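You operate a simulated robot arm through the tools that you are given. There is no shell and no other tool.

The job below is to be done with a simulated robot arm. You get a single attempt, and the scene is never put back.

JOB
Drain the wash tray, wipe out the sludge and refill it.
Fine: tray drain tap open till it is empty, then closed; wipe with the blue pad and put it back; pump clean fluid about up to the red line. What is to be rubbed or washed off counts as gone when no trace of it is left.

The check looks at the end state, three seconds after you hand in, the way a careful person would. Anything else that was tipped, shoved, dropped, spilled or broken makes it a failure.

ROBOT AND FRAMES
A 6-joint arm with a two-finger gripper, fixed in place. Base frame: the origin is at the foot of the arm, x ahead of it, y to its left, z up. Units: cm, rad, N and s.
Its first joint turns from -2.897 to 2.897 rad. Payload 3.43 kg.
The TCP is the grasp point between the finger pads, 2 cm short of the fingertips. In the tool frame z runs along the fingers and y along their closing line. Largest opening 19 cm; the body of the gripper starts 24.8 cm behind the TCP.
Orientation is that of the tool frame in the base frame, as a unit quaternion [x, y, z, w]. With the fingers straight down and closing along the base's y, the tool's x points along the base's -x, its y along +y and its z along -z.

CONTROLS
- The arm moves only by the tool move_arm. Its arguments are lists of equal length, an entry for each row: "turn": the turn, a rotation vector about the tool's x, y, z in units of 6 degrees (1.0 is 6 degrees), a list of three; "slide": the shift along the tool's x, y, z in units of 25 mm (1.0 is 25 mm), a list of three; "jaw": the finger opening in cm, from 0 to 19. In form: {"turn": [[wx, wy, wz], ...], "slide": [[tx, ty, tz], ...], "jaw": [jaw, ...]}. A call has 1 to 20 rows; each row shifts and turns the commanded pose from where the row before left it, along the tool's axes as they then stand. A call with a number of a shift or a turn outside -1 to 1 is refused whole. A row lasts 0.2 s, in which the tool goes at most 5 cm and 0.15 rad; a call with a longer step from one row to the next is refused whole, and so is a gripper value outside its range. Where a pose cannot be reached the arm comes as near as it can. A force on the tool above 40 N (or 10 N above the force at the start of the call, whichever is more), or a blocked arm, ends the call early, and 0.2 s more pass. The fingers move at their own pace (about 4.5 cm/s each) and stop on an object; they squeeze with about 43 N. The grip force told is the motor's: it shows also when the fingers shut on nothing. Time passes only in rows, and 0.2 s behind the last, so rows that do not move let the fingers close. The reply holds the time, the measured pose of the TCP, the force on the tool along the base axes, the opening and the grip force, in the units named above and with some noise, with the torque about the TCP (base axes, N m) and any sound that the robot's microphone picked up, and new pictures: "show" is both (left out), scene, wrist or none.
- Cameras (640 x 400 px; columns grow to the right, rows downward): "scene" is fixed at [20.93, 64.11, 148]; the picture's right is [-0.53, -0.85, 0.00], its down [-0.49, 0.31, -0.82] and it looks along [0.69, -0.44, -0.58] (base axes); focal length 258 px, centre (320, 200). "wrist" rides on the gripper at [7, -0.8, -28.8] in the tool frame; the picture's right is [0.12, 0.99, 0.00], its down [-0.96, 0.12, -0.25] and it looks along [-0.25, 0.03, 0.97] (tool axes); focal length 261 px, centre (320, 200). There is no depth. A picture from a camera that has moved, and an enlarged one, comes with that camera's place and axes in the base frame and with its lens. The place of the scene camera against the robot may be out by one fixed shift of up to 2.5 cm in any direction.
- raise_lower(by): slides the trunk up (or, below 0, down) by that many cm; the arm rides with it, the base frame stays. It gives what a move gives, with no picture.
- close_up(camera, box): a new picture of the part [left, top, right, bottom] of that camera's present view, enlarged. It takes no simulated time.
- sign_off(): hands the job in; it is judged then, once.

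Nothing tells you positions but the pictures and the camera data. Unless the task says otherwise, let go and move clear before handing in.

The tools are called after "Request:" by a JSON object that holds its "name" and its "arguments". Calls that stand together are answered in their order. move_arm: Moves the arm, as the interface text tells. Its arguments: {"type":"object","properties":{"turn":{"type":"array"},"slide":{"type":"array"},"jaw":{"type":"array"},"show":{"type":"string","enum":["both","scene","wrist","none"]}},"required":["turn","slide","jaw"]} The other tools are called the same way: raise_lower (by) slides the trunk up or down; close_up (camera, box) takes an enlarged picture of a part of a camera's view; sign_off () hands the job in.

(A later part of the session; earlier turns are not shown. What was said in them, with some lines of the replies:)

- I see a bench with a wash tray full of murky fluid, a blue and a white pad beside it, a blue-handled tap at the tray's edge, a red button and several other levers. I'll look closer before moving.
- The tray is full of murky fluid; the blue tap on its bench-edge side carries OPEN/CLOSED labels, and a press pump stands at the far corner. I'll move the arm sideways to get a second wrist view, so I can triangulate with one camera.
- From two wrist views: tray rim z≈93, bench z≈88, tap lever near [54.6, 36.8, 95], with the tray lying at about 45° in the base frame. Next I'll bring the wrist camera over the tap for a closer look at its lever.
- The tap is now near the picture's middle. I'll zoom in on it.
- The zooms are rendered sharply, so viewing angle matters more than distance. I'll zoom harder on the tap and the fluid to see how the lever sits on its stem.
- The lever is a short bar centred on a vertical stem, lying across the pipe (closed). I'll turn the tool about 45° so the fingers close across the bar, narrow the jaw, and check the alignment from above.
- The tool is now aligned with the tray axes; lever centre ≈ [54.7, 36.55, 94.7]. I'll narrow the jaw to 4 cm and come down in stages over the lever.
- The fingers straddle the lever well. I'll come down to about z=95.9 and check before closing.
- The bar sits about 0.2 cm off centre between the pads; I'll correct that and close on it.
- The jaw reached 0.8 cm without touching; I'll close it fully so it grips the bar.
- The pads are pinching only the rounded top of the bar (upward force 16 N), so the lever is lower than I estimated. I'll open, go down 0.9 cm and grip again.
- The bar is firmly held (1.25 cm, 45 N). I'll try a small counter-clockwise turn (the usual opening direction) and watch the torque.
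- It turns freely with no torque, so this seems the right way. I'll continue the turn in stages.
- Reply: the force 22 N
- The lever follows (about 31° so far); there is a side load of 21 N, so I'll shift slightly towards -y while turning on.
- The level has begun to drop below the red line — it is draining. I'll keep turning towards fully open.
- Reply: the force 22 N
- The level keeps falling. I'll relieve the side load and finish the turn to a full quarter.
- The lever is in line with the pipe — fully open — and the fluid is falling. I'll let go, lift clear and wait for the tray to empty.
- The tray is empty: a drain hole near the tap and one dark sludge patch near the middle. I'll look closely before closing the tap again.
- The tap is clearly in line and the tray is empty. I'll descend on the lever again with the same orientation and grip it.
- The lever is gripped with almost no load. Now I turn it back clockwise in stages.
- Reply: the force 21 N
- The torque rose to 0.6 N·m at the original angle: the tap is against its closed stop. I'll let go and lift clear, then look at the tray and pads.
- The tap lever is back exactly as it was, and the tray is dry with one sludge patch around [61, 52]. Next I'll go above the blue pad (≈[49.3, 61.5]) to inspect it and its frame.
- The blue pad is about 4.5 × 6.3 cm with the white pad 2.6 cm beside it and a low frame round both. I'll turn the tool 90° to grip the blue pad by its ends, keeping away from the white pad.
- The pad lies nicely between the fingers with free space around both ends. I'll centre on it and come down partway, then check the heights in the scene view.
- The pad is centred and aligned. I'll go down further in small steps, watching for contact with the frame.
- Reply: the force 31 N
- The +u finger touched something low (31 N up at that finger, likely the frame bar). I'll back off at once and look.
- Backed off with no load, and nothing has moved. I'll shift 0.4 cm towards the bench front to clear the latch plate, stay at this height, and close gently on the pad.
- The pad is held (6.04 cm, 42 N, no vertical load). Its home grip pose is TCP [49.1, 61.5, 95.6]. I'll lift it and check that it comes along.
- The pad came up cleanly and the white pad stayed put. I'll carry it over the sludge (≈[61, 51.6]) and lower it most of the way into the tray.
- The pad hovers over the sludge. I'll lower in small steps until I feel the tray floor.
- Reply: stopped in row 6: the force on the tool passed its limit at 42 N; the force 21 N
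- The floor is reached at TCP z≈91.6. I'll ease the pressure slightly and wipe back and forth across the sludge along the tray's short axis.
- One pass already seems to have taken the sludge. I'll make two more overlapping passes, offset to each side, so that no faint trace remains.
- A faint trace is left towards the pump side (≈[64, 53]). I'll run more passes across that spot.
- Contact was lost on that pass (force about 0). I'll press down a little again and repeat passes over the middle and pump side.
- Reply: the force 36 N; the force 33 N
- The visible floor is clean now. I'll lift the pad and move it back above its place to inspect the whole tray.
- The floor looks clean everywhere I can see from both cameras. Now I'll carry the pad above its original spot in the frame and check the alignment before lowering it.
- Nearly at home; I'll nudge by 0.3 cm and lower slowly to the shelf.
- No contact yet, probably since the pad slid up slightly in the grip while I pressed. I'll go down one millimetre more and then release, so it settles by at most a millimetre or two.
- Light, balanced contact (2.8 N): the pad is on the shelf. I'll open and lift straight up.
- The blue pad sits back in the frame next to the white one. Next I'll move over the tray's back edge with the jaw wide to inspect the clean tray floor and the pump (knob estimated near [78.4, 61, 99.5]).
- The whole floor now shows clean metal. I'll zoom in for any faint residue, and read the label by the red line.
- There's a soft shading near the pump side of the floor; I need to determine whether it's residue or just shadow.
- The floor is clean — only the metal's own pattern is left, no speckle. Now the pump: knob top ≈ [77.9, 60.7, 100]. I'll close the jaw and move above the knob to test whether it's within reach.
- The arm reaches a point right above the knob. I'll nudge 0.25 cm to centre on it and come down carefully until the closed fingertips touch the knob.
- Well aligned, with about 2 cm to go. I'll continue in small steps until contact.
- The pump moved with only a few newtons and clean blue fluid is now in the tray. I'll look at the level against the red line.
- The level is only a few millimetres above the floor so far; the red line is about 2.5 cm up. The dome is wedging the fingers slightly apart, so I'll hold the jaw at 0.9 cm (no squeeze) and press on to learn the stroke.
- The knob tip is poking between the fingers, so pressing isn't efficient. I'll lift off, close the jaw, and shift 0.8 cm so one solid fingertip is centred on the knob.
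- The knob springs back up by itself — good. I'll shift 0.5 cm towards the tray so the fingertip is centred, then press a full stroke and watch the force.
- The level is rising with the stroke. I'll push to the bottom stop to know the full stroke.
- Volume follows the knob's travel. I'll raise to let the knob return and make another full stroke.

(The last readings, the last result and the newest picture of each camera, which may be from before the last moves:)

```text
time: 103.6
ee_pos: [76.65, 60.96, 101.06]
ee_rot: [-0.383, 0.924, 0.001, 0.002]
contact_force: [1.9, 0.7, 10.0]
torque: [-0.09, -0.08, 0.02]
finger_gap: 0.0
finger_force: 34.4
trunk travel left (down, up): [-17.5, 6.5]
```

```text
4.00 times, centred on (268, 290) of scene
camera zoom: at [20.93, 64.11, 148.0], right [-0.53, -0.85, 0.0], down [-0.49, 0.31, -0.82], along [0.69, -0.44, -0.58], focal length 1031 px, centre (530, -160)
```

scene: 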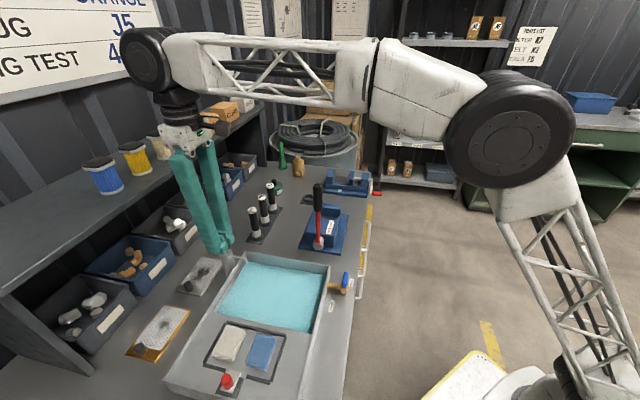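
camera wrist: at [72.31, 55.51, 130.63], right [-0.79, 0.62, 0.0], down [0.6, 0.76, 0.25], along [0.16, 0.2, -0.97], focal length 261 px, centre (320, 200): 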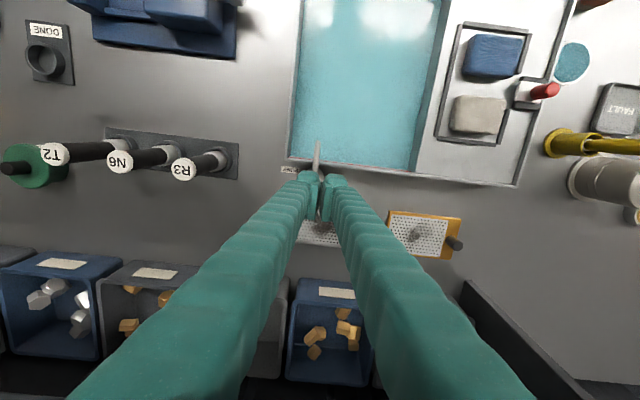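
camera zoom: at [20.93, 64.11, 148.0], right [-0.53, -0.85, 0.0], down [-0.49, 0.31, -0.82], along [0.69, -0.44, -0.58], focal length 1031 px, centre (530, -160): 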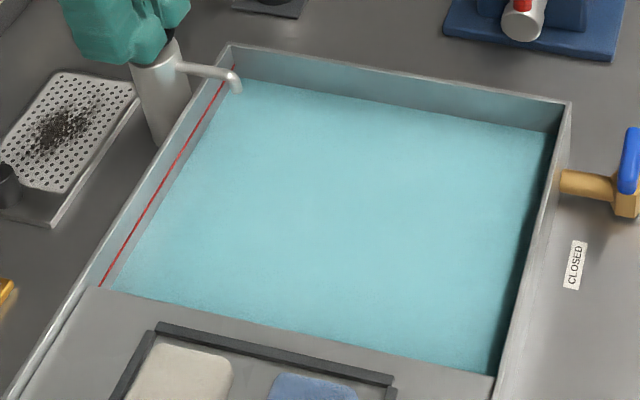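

That stroke added roughly a quarter of the needed height; about 2.5 more are required. I'll do two more full strokes.

Request:
{"name": "move_arm", "arguments": {"turn": [[0, 0, 0], [0, 0, 0], [0, 0, 0], [0, 0, 0], [0, 0, 0], [0, 0, 0], [0, 0, 0], [0, 0, 0], [0, 0, 0], [0, 0, 0]], "slide": [[0, 0, -0.4], [0, 0, -0.4], [0, 0, -0.3], [0, 0, 0], [0, 0, 0.3], [0, 0, 0.3], [0, 0, 0.2], [0, 0, 0.2], [0, 0, 0.1], [0, 0, 0]], "jaw": [0, 0, 0, 0, 0, 0, 0, 0, 0, 0], "show": "none"}}

Request:
{"name": "close_up", "arguments": {"camera": "scene", "box": [220, 240, 280, 300]}}

Request:
{"name": "close_up", "arguments": {"camera": "scene", "box": [200, 240, 335, 340]}}

```text
time: 105.8
ee_pos: [76.75, 61.21, 101.04]
ee_rot: [-0.383, 0.924, 0.001, 0.002]
contact_force: [0.2, 5.1, 10.2]
torque: [-0.01, -0.03, 0.04]
finger_gap: 0.02
finger_force: 34.3
trunk travel left (down, up): [-17.5, 6.5]
```

```text
6.67 times, centred on (250, 270) of scene
camera zoom: at [20.93, 64.11, 148.0], right [-0.53, -0.85, 0.0], down [-0.49, 0.31, -0.82], along [0.69, -0.44, -0.58], focal length 1718 px, centre (787, -267)
```

zoom: 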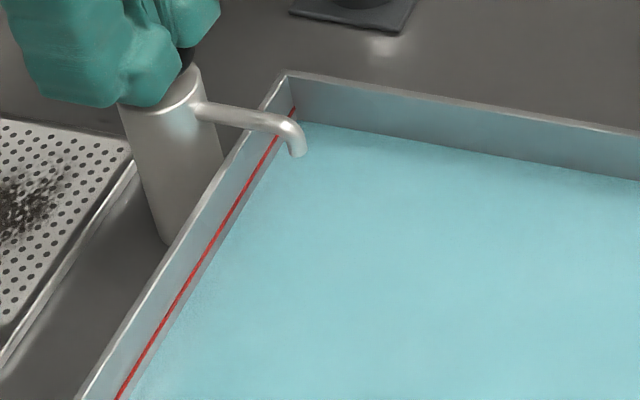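

```text
4.00 times, centred on (268, 290) of scene
camera zoom: at [20.93, 64.11, 148.0], right [-0.53, -0.85, 0.0], down [-0.49, 0.31, -0.82], along [0.69, -0.44, -0.58], focal length 1031 px, centre (530, -160)
```

zoom: 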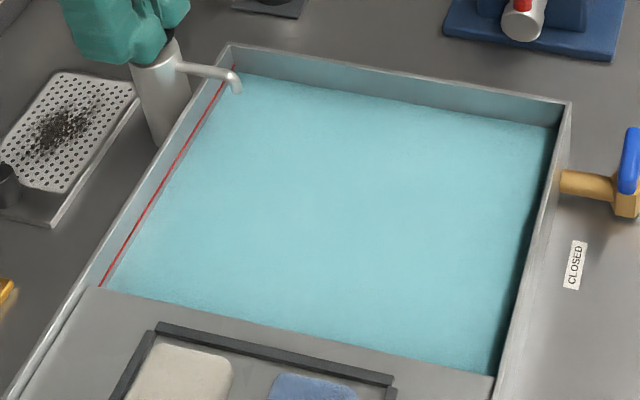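

One more full stroke, then a partial one to finish.

Request:
{"name": "move_arm", "arguments": {"turn": [[0, 0, 0], [0, 0, 0], [0, 0, 0], [0, 0, 0], [0, 0, 0], [0, 0, 0], [0, 0, 0], [0, 0, 0], [0, 0, 0], [0, 0, 0]], "slide": [[0, 0, -0.4], [0, 0, -0.4], [0, 0, -0.3], [0, 0, 0], [0, 0, 0.3], [0, 0, 0.3], [0, 0, 0.2], [0, 0, 0.2], [0, 0, 0.1], [0, 0, 0]], "jaw": [0, 0, 0, 0, 0, 0, 0, 0, 0, 0], "show": "none"}}

Request:
{"name": "close_up", "arguments": {"camera": "scene", "box": [220, 240, 280, 300]}}

Request:
{"name": "close_up", "arguments": {"camera": "wrist", "box": [280, 130, 440, 200]}}

```text
time: 108.0
ee_pos: [76.75, 61.01, 101.06]
ee_rot: [-0.383, 0.924, 0.001, 0.002]
contact_force: [5.2, 1.5, 12.1]
torque: [-0.12, -0.16, 0.03]
finger_gap: 0.6
finger_force: 34.6
trunk travel left (down, up): [-17.5, 6.5]
```

```text
6.67 times, centred on (250, 270) of scene
camera zoom: at [20.93, 64.11, 148.0], right [-0.53, -0.85, 0.0], down [-0.49, 0.31, -0.82], along [0.69, -0.44, -0.58], focal length 1718 px, centre (787, -267)
```

zoom: 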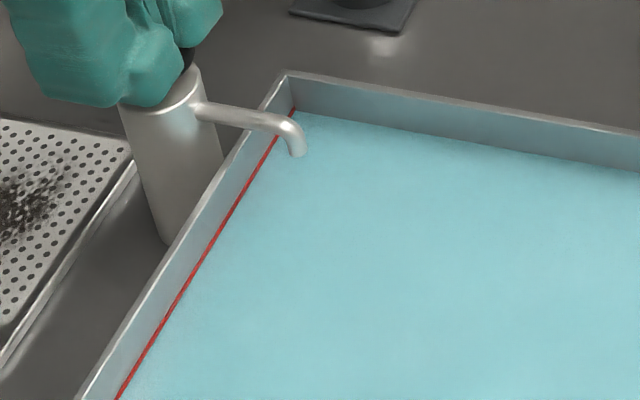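

```text
4.00 times, centred on (360, 165) of wrist
camera zoom: at [72.32, 55.42, 129.86], right [-0.79, 0.62, 0.0], down [0.6, 0.76, 0.25], along [0.16, 0.2, -0.97], focal length 1043 px, centre (160, 340)
```

zoom: 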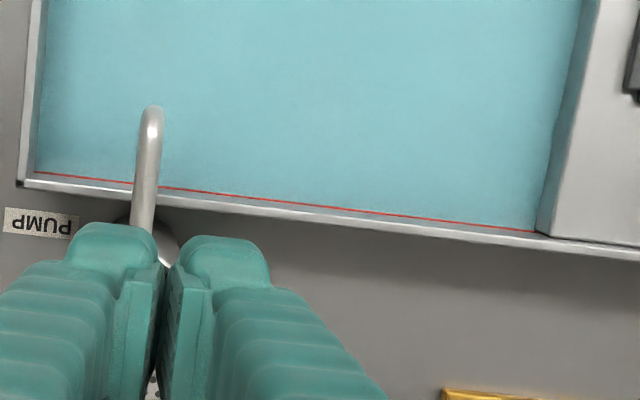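

The level is now very near the red line. I'll zoom in to judge the remaining gap.

Request:
{"name": "close_up", "arguments": {"camera": "scene", "box": [228, 252, 258, 282]}}

Request:
{"name": "close_up", "arguments": {"camera": "scene", "box": [220, 270, 250, 315]}}

Request:
{"name": "close_up", "arguments": {"camera": "wrist", "box": [330, 165, 400, 200]}}

```text
13.33 times, centred on (243, 267) of scene
camera zoom: at [20.93, 64.11, 148.0], right [-0.53, -0.85, 0.0], down [-0.49, 0.31, -0.82], along [0.69, -0.44, -0.58], focal length 3436 px, centre (1347, -693)
```

zoom: 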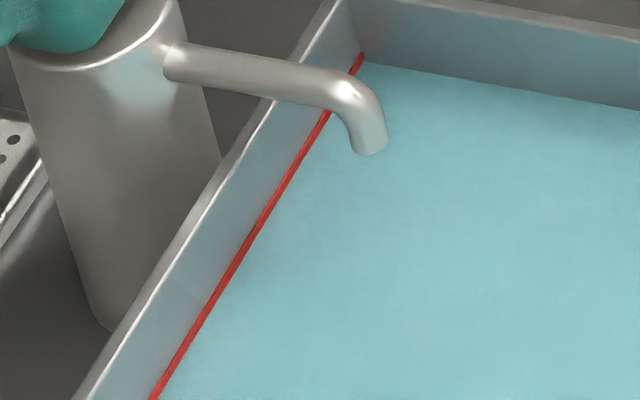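

```text
8.89 times, centred on (235, 292) of scene
camera zoom: at [20.93, 64.11, 148.0], right [-0.53, -0.85, 0.0], down [-0.49, 0.31, -0.82], along [0.69, -0.44, -0.58], focal length 2290 px, centre (1076, -622)
```

zoom: 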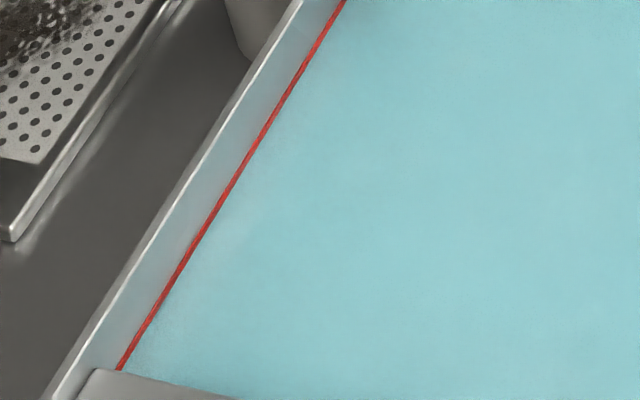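

```text
9.14 times, centred on (365, 182) of wrist
camera zoom: at [72.32, 55.42, 129.86], right [-0.79, 0.62, 0.0], down [0.6, 0.76, 0.25], along [0.16, 0.2, -0.97], focal length 2383 px, centre (-91, 360)
```

zoom: 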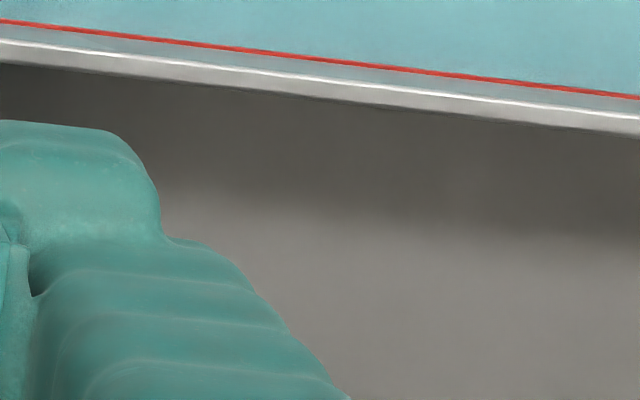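

The fluid now meets the red line. I'll release any pinch on the knob by opening slightly, then lift straight off the pump and check the level.

Request:
{"name": "move_arm", "arguments": {"turn": [[0, 0, 0], [0, 0, 0], [0, 0, 0], [0, 0, 0], [0, 0, 0], [0, 0, 0], [0, 0, 0], [0, 0, 0]], "slide": [[0, 0, -0.1], [0, 0, -0.3], [0, 0, -0.4], [0, 0, -0.5], [0, 0, -0.8], [0, 0, -1], [0, 0, -1], [0, 0, 0]], "jaw": [1.0, 1.2, 1.2, 1.2, 1.2, 1.2, 1.2, 1.2]}}

Request:
{"name": "close_up", "arguments": {"camera": "scene", "box": [200, 220, 335, 320]}}

Request:
{"name": "close_up", "arguments": {"camera": "scene", "box": [228, 252, 258, 282]}}

```text
time: 109.8
ee_pos: [76.56, 61.05, 111.31]
ee_rot: [-0.383, 0.924, 0.001, 0.001]
contact_force: [-0.5, 0.4, 0.0]
torque: [0.01, -0.01, -0.01]
finger_gap: 1.19
finger_force: 0.1
trunk travel left (down, up): [-17.5, 6.5]
camera wrist: at [72.17, 55.44, 140.02], right [-0.79, 0.62, 0.0], down [0.6, 0.76, 0.25], along [0.16, 0.2, -0.97], focal length 261 px, centre (320, 200)
```

scene: 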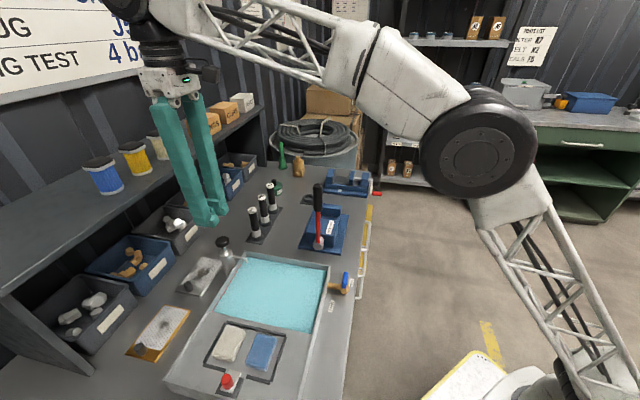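
wrist: 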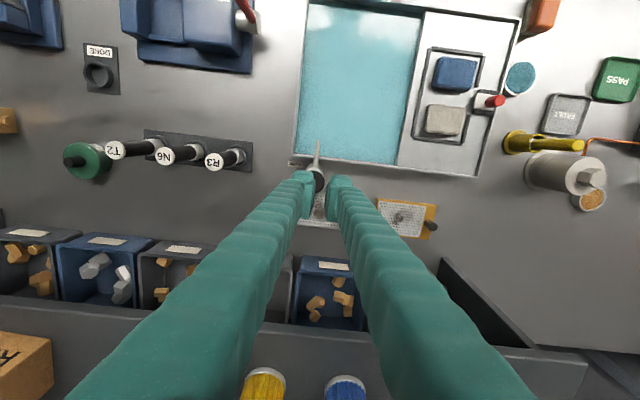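

```text
4.00 times, centred on (268, 270) of scene
camera zoom: at [20.93, 64.11, 148.0], right [-0.53, -0.85, 0.0], down [-0.49, 0.31, -0.82], along [0.69, -0.44, -0.58], focal length 1031 px, centre (530, -80)
```

zoom: 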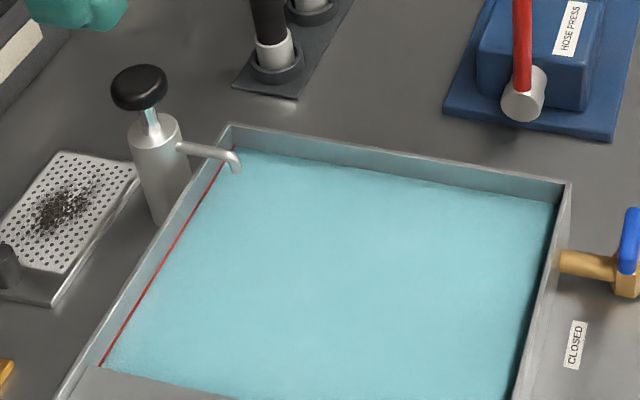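

```text
13.33 times, centred on (243, 267) of scene
camera zoom: at [20.93, 64.11, 148.0], right [-0.53, -0.85, 0.0], down [-0.49, 0.31, -0.82], along [0.69, -0.44, -0.58], focal length 3436 px, centre (1347, -693)
```

zoom: 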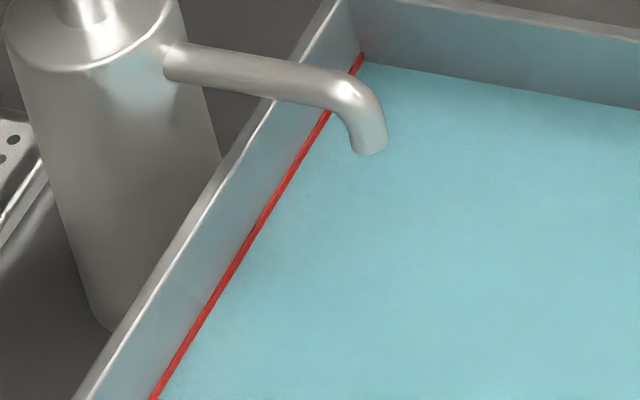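

The level holds steady at the red line and the knob is back up. I'll raise the arm, retreat from the bench and do a last inspection of everything.

Request:
{"name": "move_arm", "arguments": {"turn": [[0, 0, 0], [0, 0, 0], [0, 0, 0], [0, 0, 0], [0, 0, 0], [0, 0, 0], [0, 0, 0], [0, 0, 0], [0, 0, 0], [0, 0, 0], [0, 0, 0], [0, 0, 0], [0, 0, 0], [0, 0, 0], [0, 0, 0], [0, 0, 0], [0, 0, 0], [0, 0, 0], [0, 0, 0]], "slide": [[0, 0, -0.9], [0, 0, -0.9], [0, 0, -0.9], [0, 0, -0.9], [0.9, 0.1, -0.3], [0.9, 0.1, -0.3], [0.9, 0.1, -0.3], [0.9, 0.1, -0.3], [0.9, 0.1, -0.3], [0.9, 0.1, -0.3], [0.9, 0.1, -0.3], [0.9, 0.1, -0.3], [0.9, 0.1, -0.3], [0.9, 0.1, -0.3], [0.9, 0.1, 0], [0.9, 0.1, 0], [0.9, 0.1, 0], [0.9, 0.1, 0], [0, 0, 0]], "jaw": [2, 2, 2, 2, 2, 2, 2, 2, 2, 2, 2, 2, 2, 2, 2, 2, 2, 2, 2]}}

Request:
{"name": "close_up", "arguments": {"camera": "scene", "box": [160, 220, 380, 400]}}

Request:
{"name": "close_up", "arguments": {"camera": "wrist", "box": [200, 150, 520, 350]}}

Request:
{"name": "close_up", "arguments": {"camera": "scene", "box": [320, 255, 370, 300]}}

```text
time: 113.8
ee_pos: [50.32, 40.0, 125.51]
ee_rot: [-0.383, 0.924, 0.0, 0.002]
contact_force: [-0.4, 1.2, 0.0]
torque: [0.04, 0.02, 0.0]
finger_gap: 1.97
finger_force: 0.2
out of reach, approached as far as the arm can: row 3, 4
trunk travel left (down, up): [-17.5, 6.5]
camera wrist: at [45.97, 34.48, 154.36], right [-0.79, 0.62, 0.0], down [0.6, 0.76, 0.25], along [0.16, 0.2, -0.97], focal length 261 px, centre (320, 200)
```

scene: 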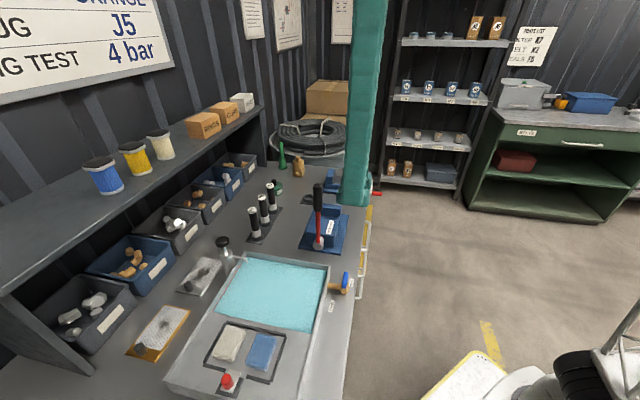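
wrist: 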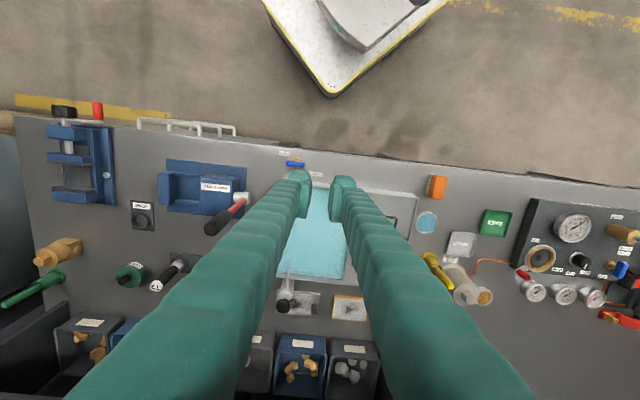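

```text
2.22 times, centred on (270, 310) of scene
camera zoom: at [20.93, 64.11, 148.0], right [-0.53, -0.85, 0.0], down [-0.49, 0.31, -0.82], along [0.69, -0.44, -0.58], focal length 573 px, centre (431, -44)
```

zoom: 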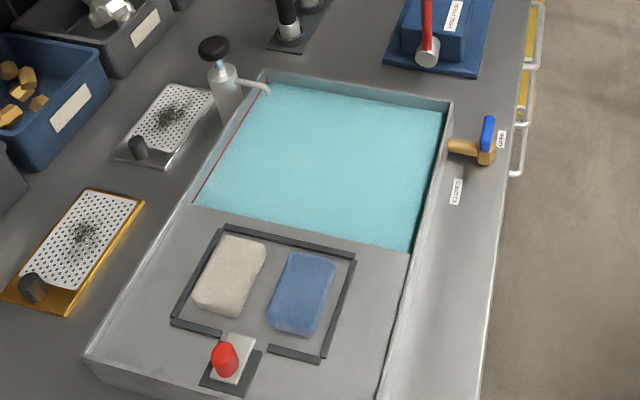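

```text
2.00 times, centred on (360, 250) of wrist
camera zoom: at [45.97, 34.48, 154.36], right [-0.79, 0.62, 0.0], down [0.6, 0.76, 0.25], along [0.16, 0.2, -0.97], focal length 521 px, centre (240, 100)
```

zoom: 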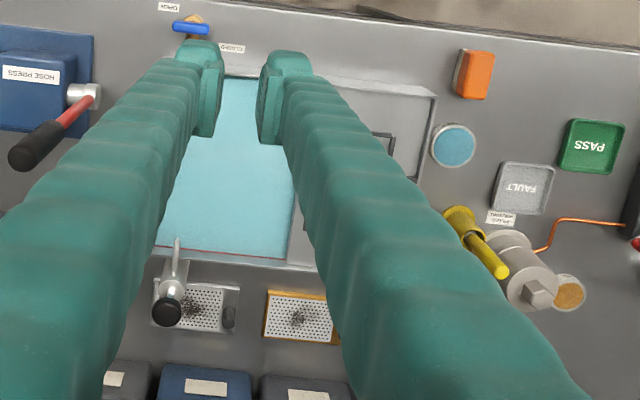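

```text
8.89 times, centred on (345, 278) of scene
camera zoom: at [20.93, 64.11, 148.0], right [-0.53, -0.85, 0.0], down [-0.49, 0.31, -0.82], along [0.69, -0.44, -0.58], focal length 2290 px, centre (98, -489)
```

zoom: 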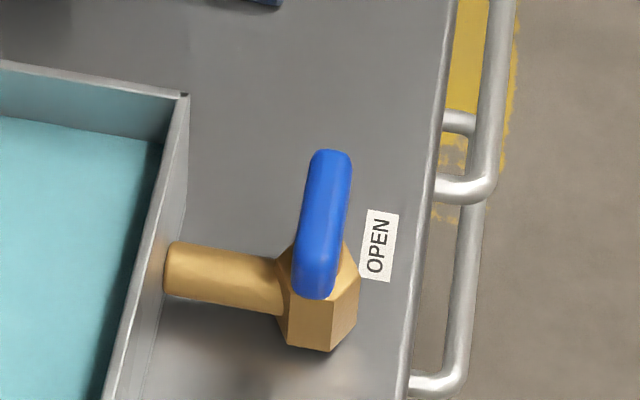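

All looks in place: tap closed, both pads in the frame, pump knob up, tray filled with clean fluid. One last check of the level and floor before handing in.

Request:
{"name": "close_up", "arguments": {"camera": "scene", "box": [218, 250, 334, 335]}}

Request:
{"name": "close_up", "arguments": {"camera": "scene", "box": [228, 252, 258, 282]}}

Request:
{"name": "close_up", "arguments": {"camera": "scene", "box": [190, 310, 300, 400]}}

```text
4.71 times, centred on (276, 292) of scene
camera zoom: at [20.93, 64.11, 148.0], right [-0.53, -0.85, 0.0], down [-0.49, 0.31, -0.82], along [0.69, -0.44, -0.58], focal length 1212 px, centre (527, -235)
```

zoom: 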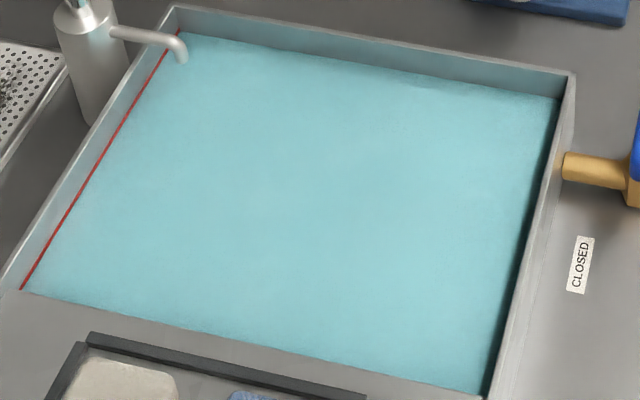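

```text
13.33 times, centred on (243, 267) of scene
camera zoom: at [20.93, 64.11, 148.0], right [-0.53, -0.85, 0.0], down [-0.49, 0.31, -0.82], along [0.69, -0.44, -0.58], focal length 3436 px, centre (1347, -693)
```

zoom: 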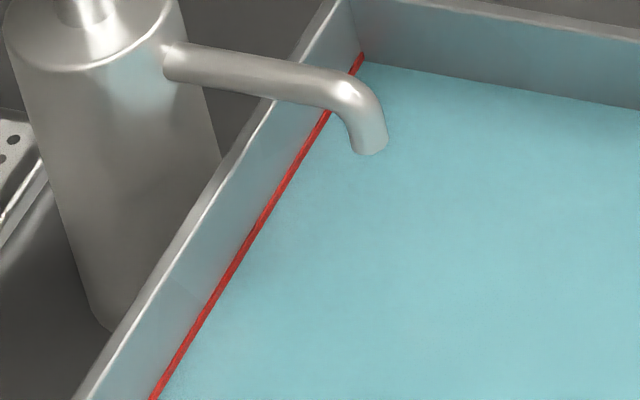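

```text
4.44 times, centred on (245, 355) of scene
camera zoom: at [20.93, 64.11, 148.0], right [-0.53, -0.85, 0.0], down [-0.49, 0.31, -0.82], along [0.69, -0.44, -0.58], focal length 1145 px, centre (653, -489)
```

zoom: 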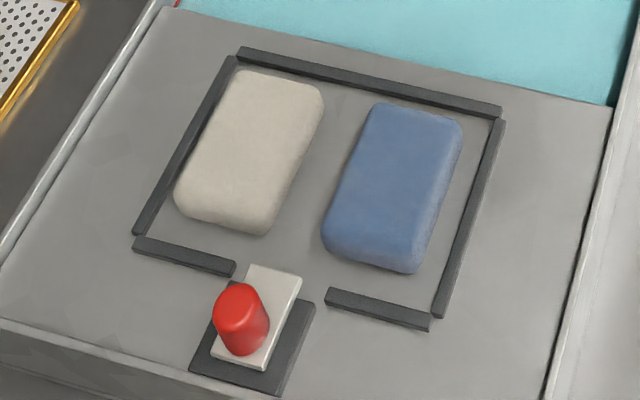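

The fluid level is steady at the red line and the fluid is clear. The tap is closed, the pads, frame and red-knob piece look just as they did at the start, and the arm is clear of the bench, so I'm handing in.

Request:
{"name": "sign_off", "arguments": {}}

```text
The job is handed in.
```

The wash tray is drained, wiped out and refilled, and I've handed the job in; no verdict has come back yet.

- **Drain:** I opened the tap until the tray was empty. I then closed it until it came up against its stop, and the lever is back in its starting position.
- **Wipe:** I scrubbed the sludge patch with the blue pad, going over one faint leftover spot again. Close-ups from both cameras then showed bare metal and no trace of sludge. The blue pad is back in its frame next to the white one.
- **Refill:** I pumped clean fluid up to the red line. The level stayed there for the roughly six seconds until my last check.

While reaching for the pad, one fingertip pressed on the edge of the pad frame with about 31 N. I backed off at once, and nothing there has moved or looks damaged. Nothing else on the bench looks disturbed, and the arm is clear of it.
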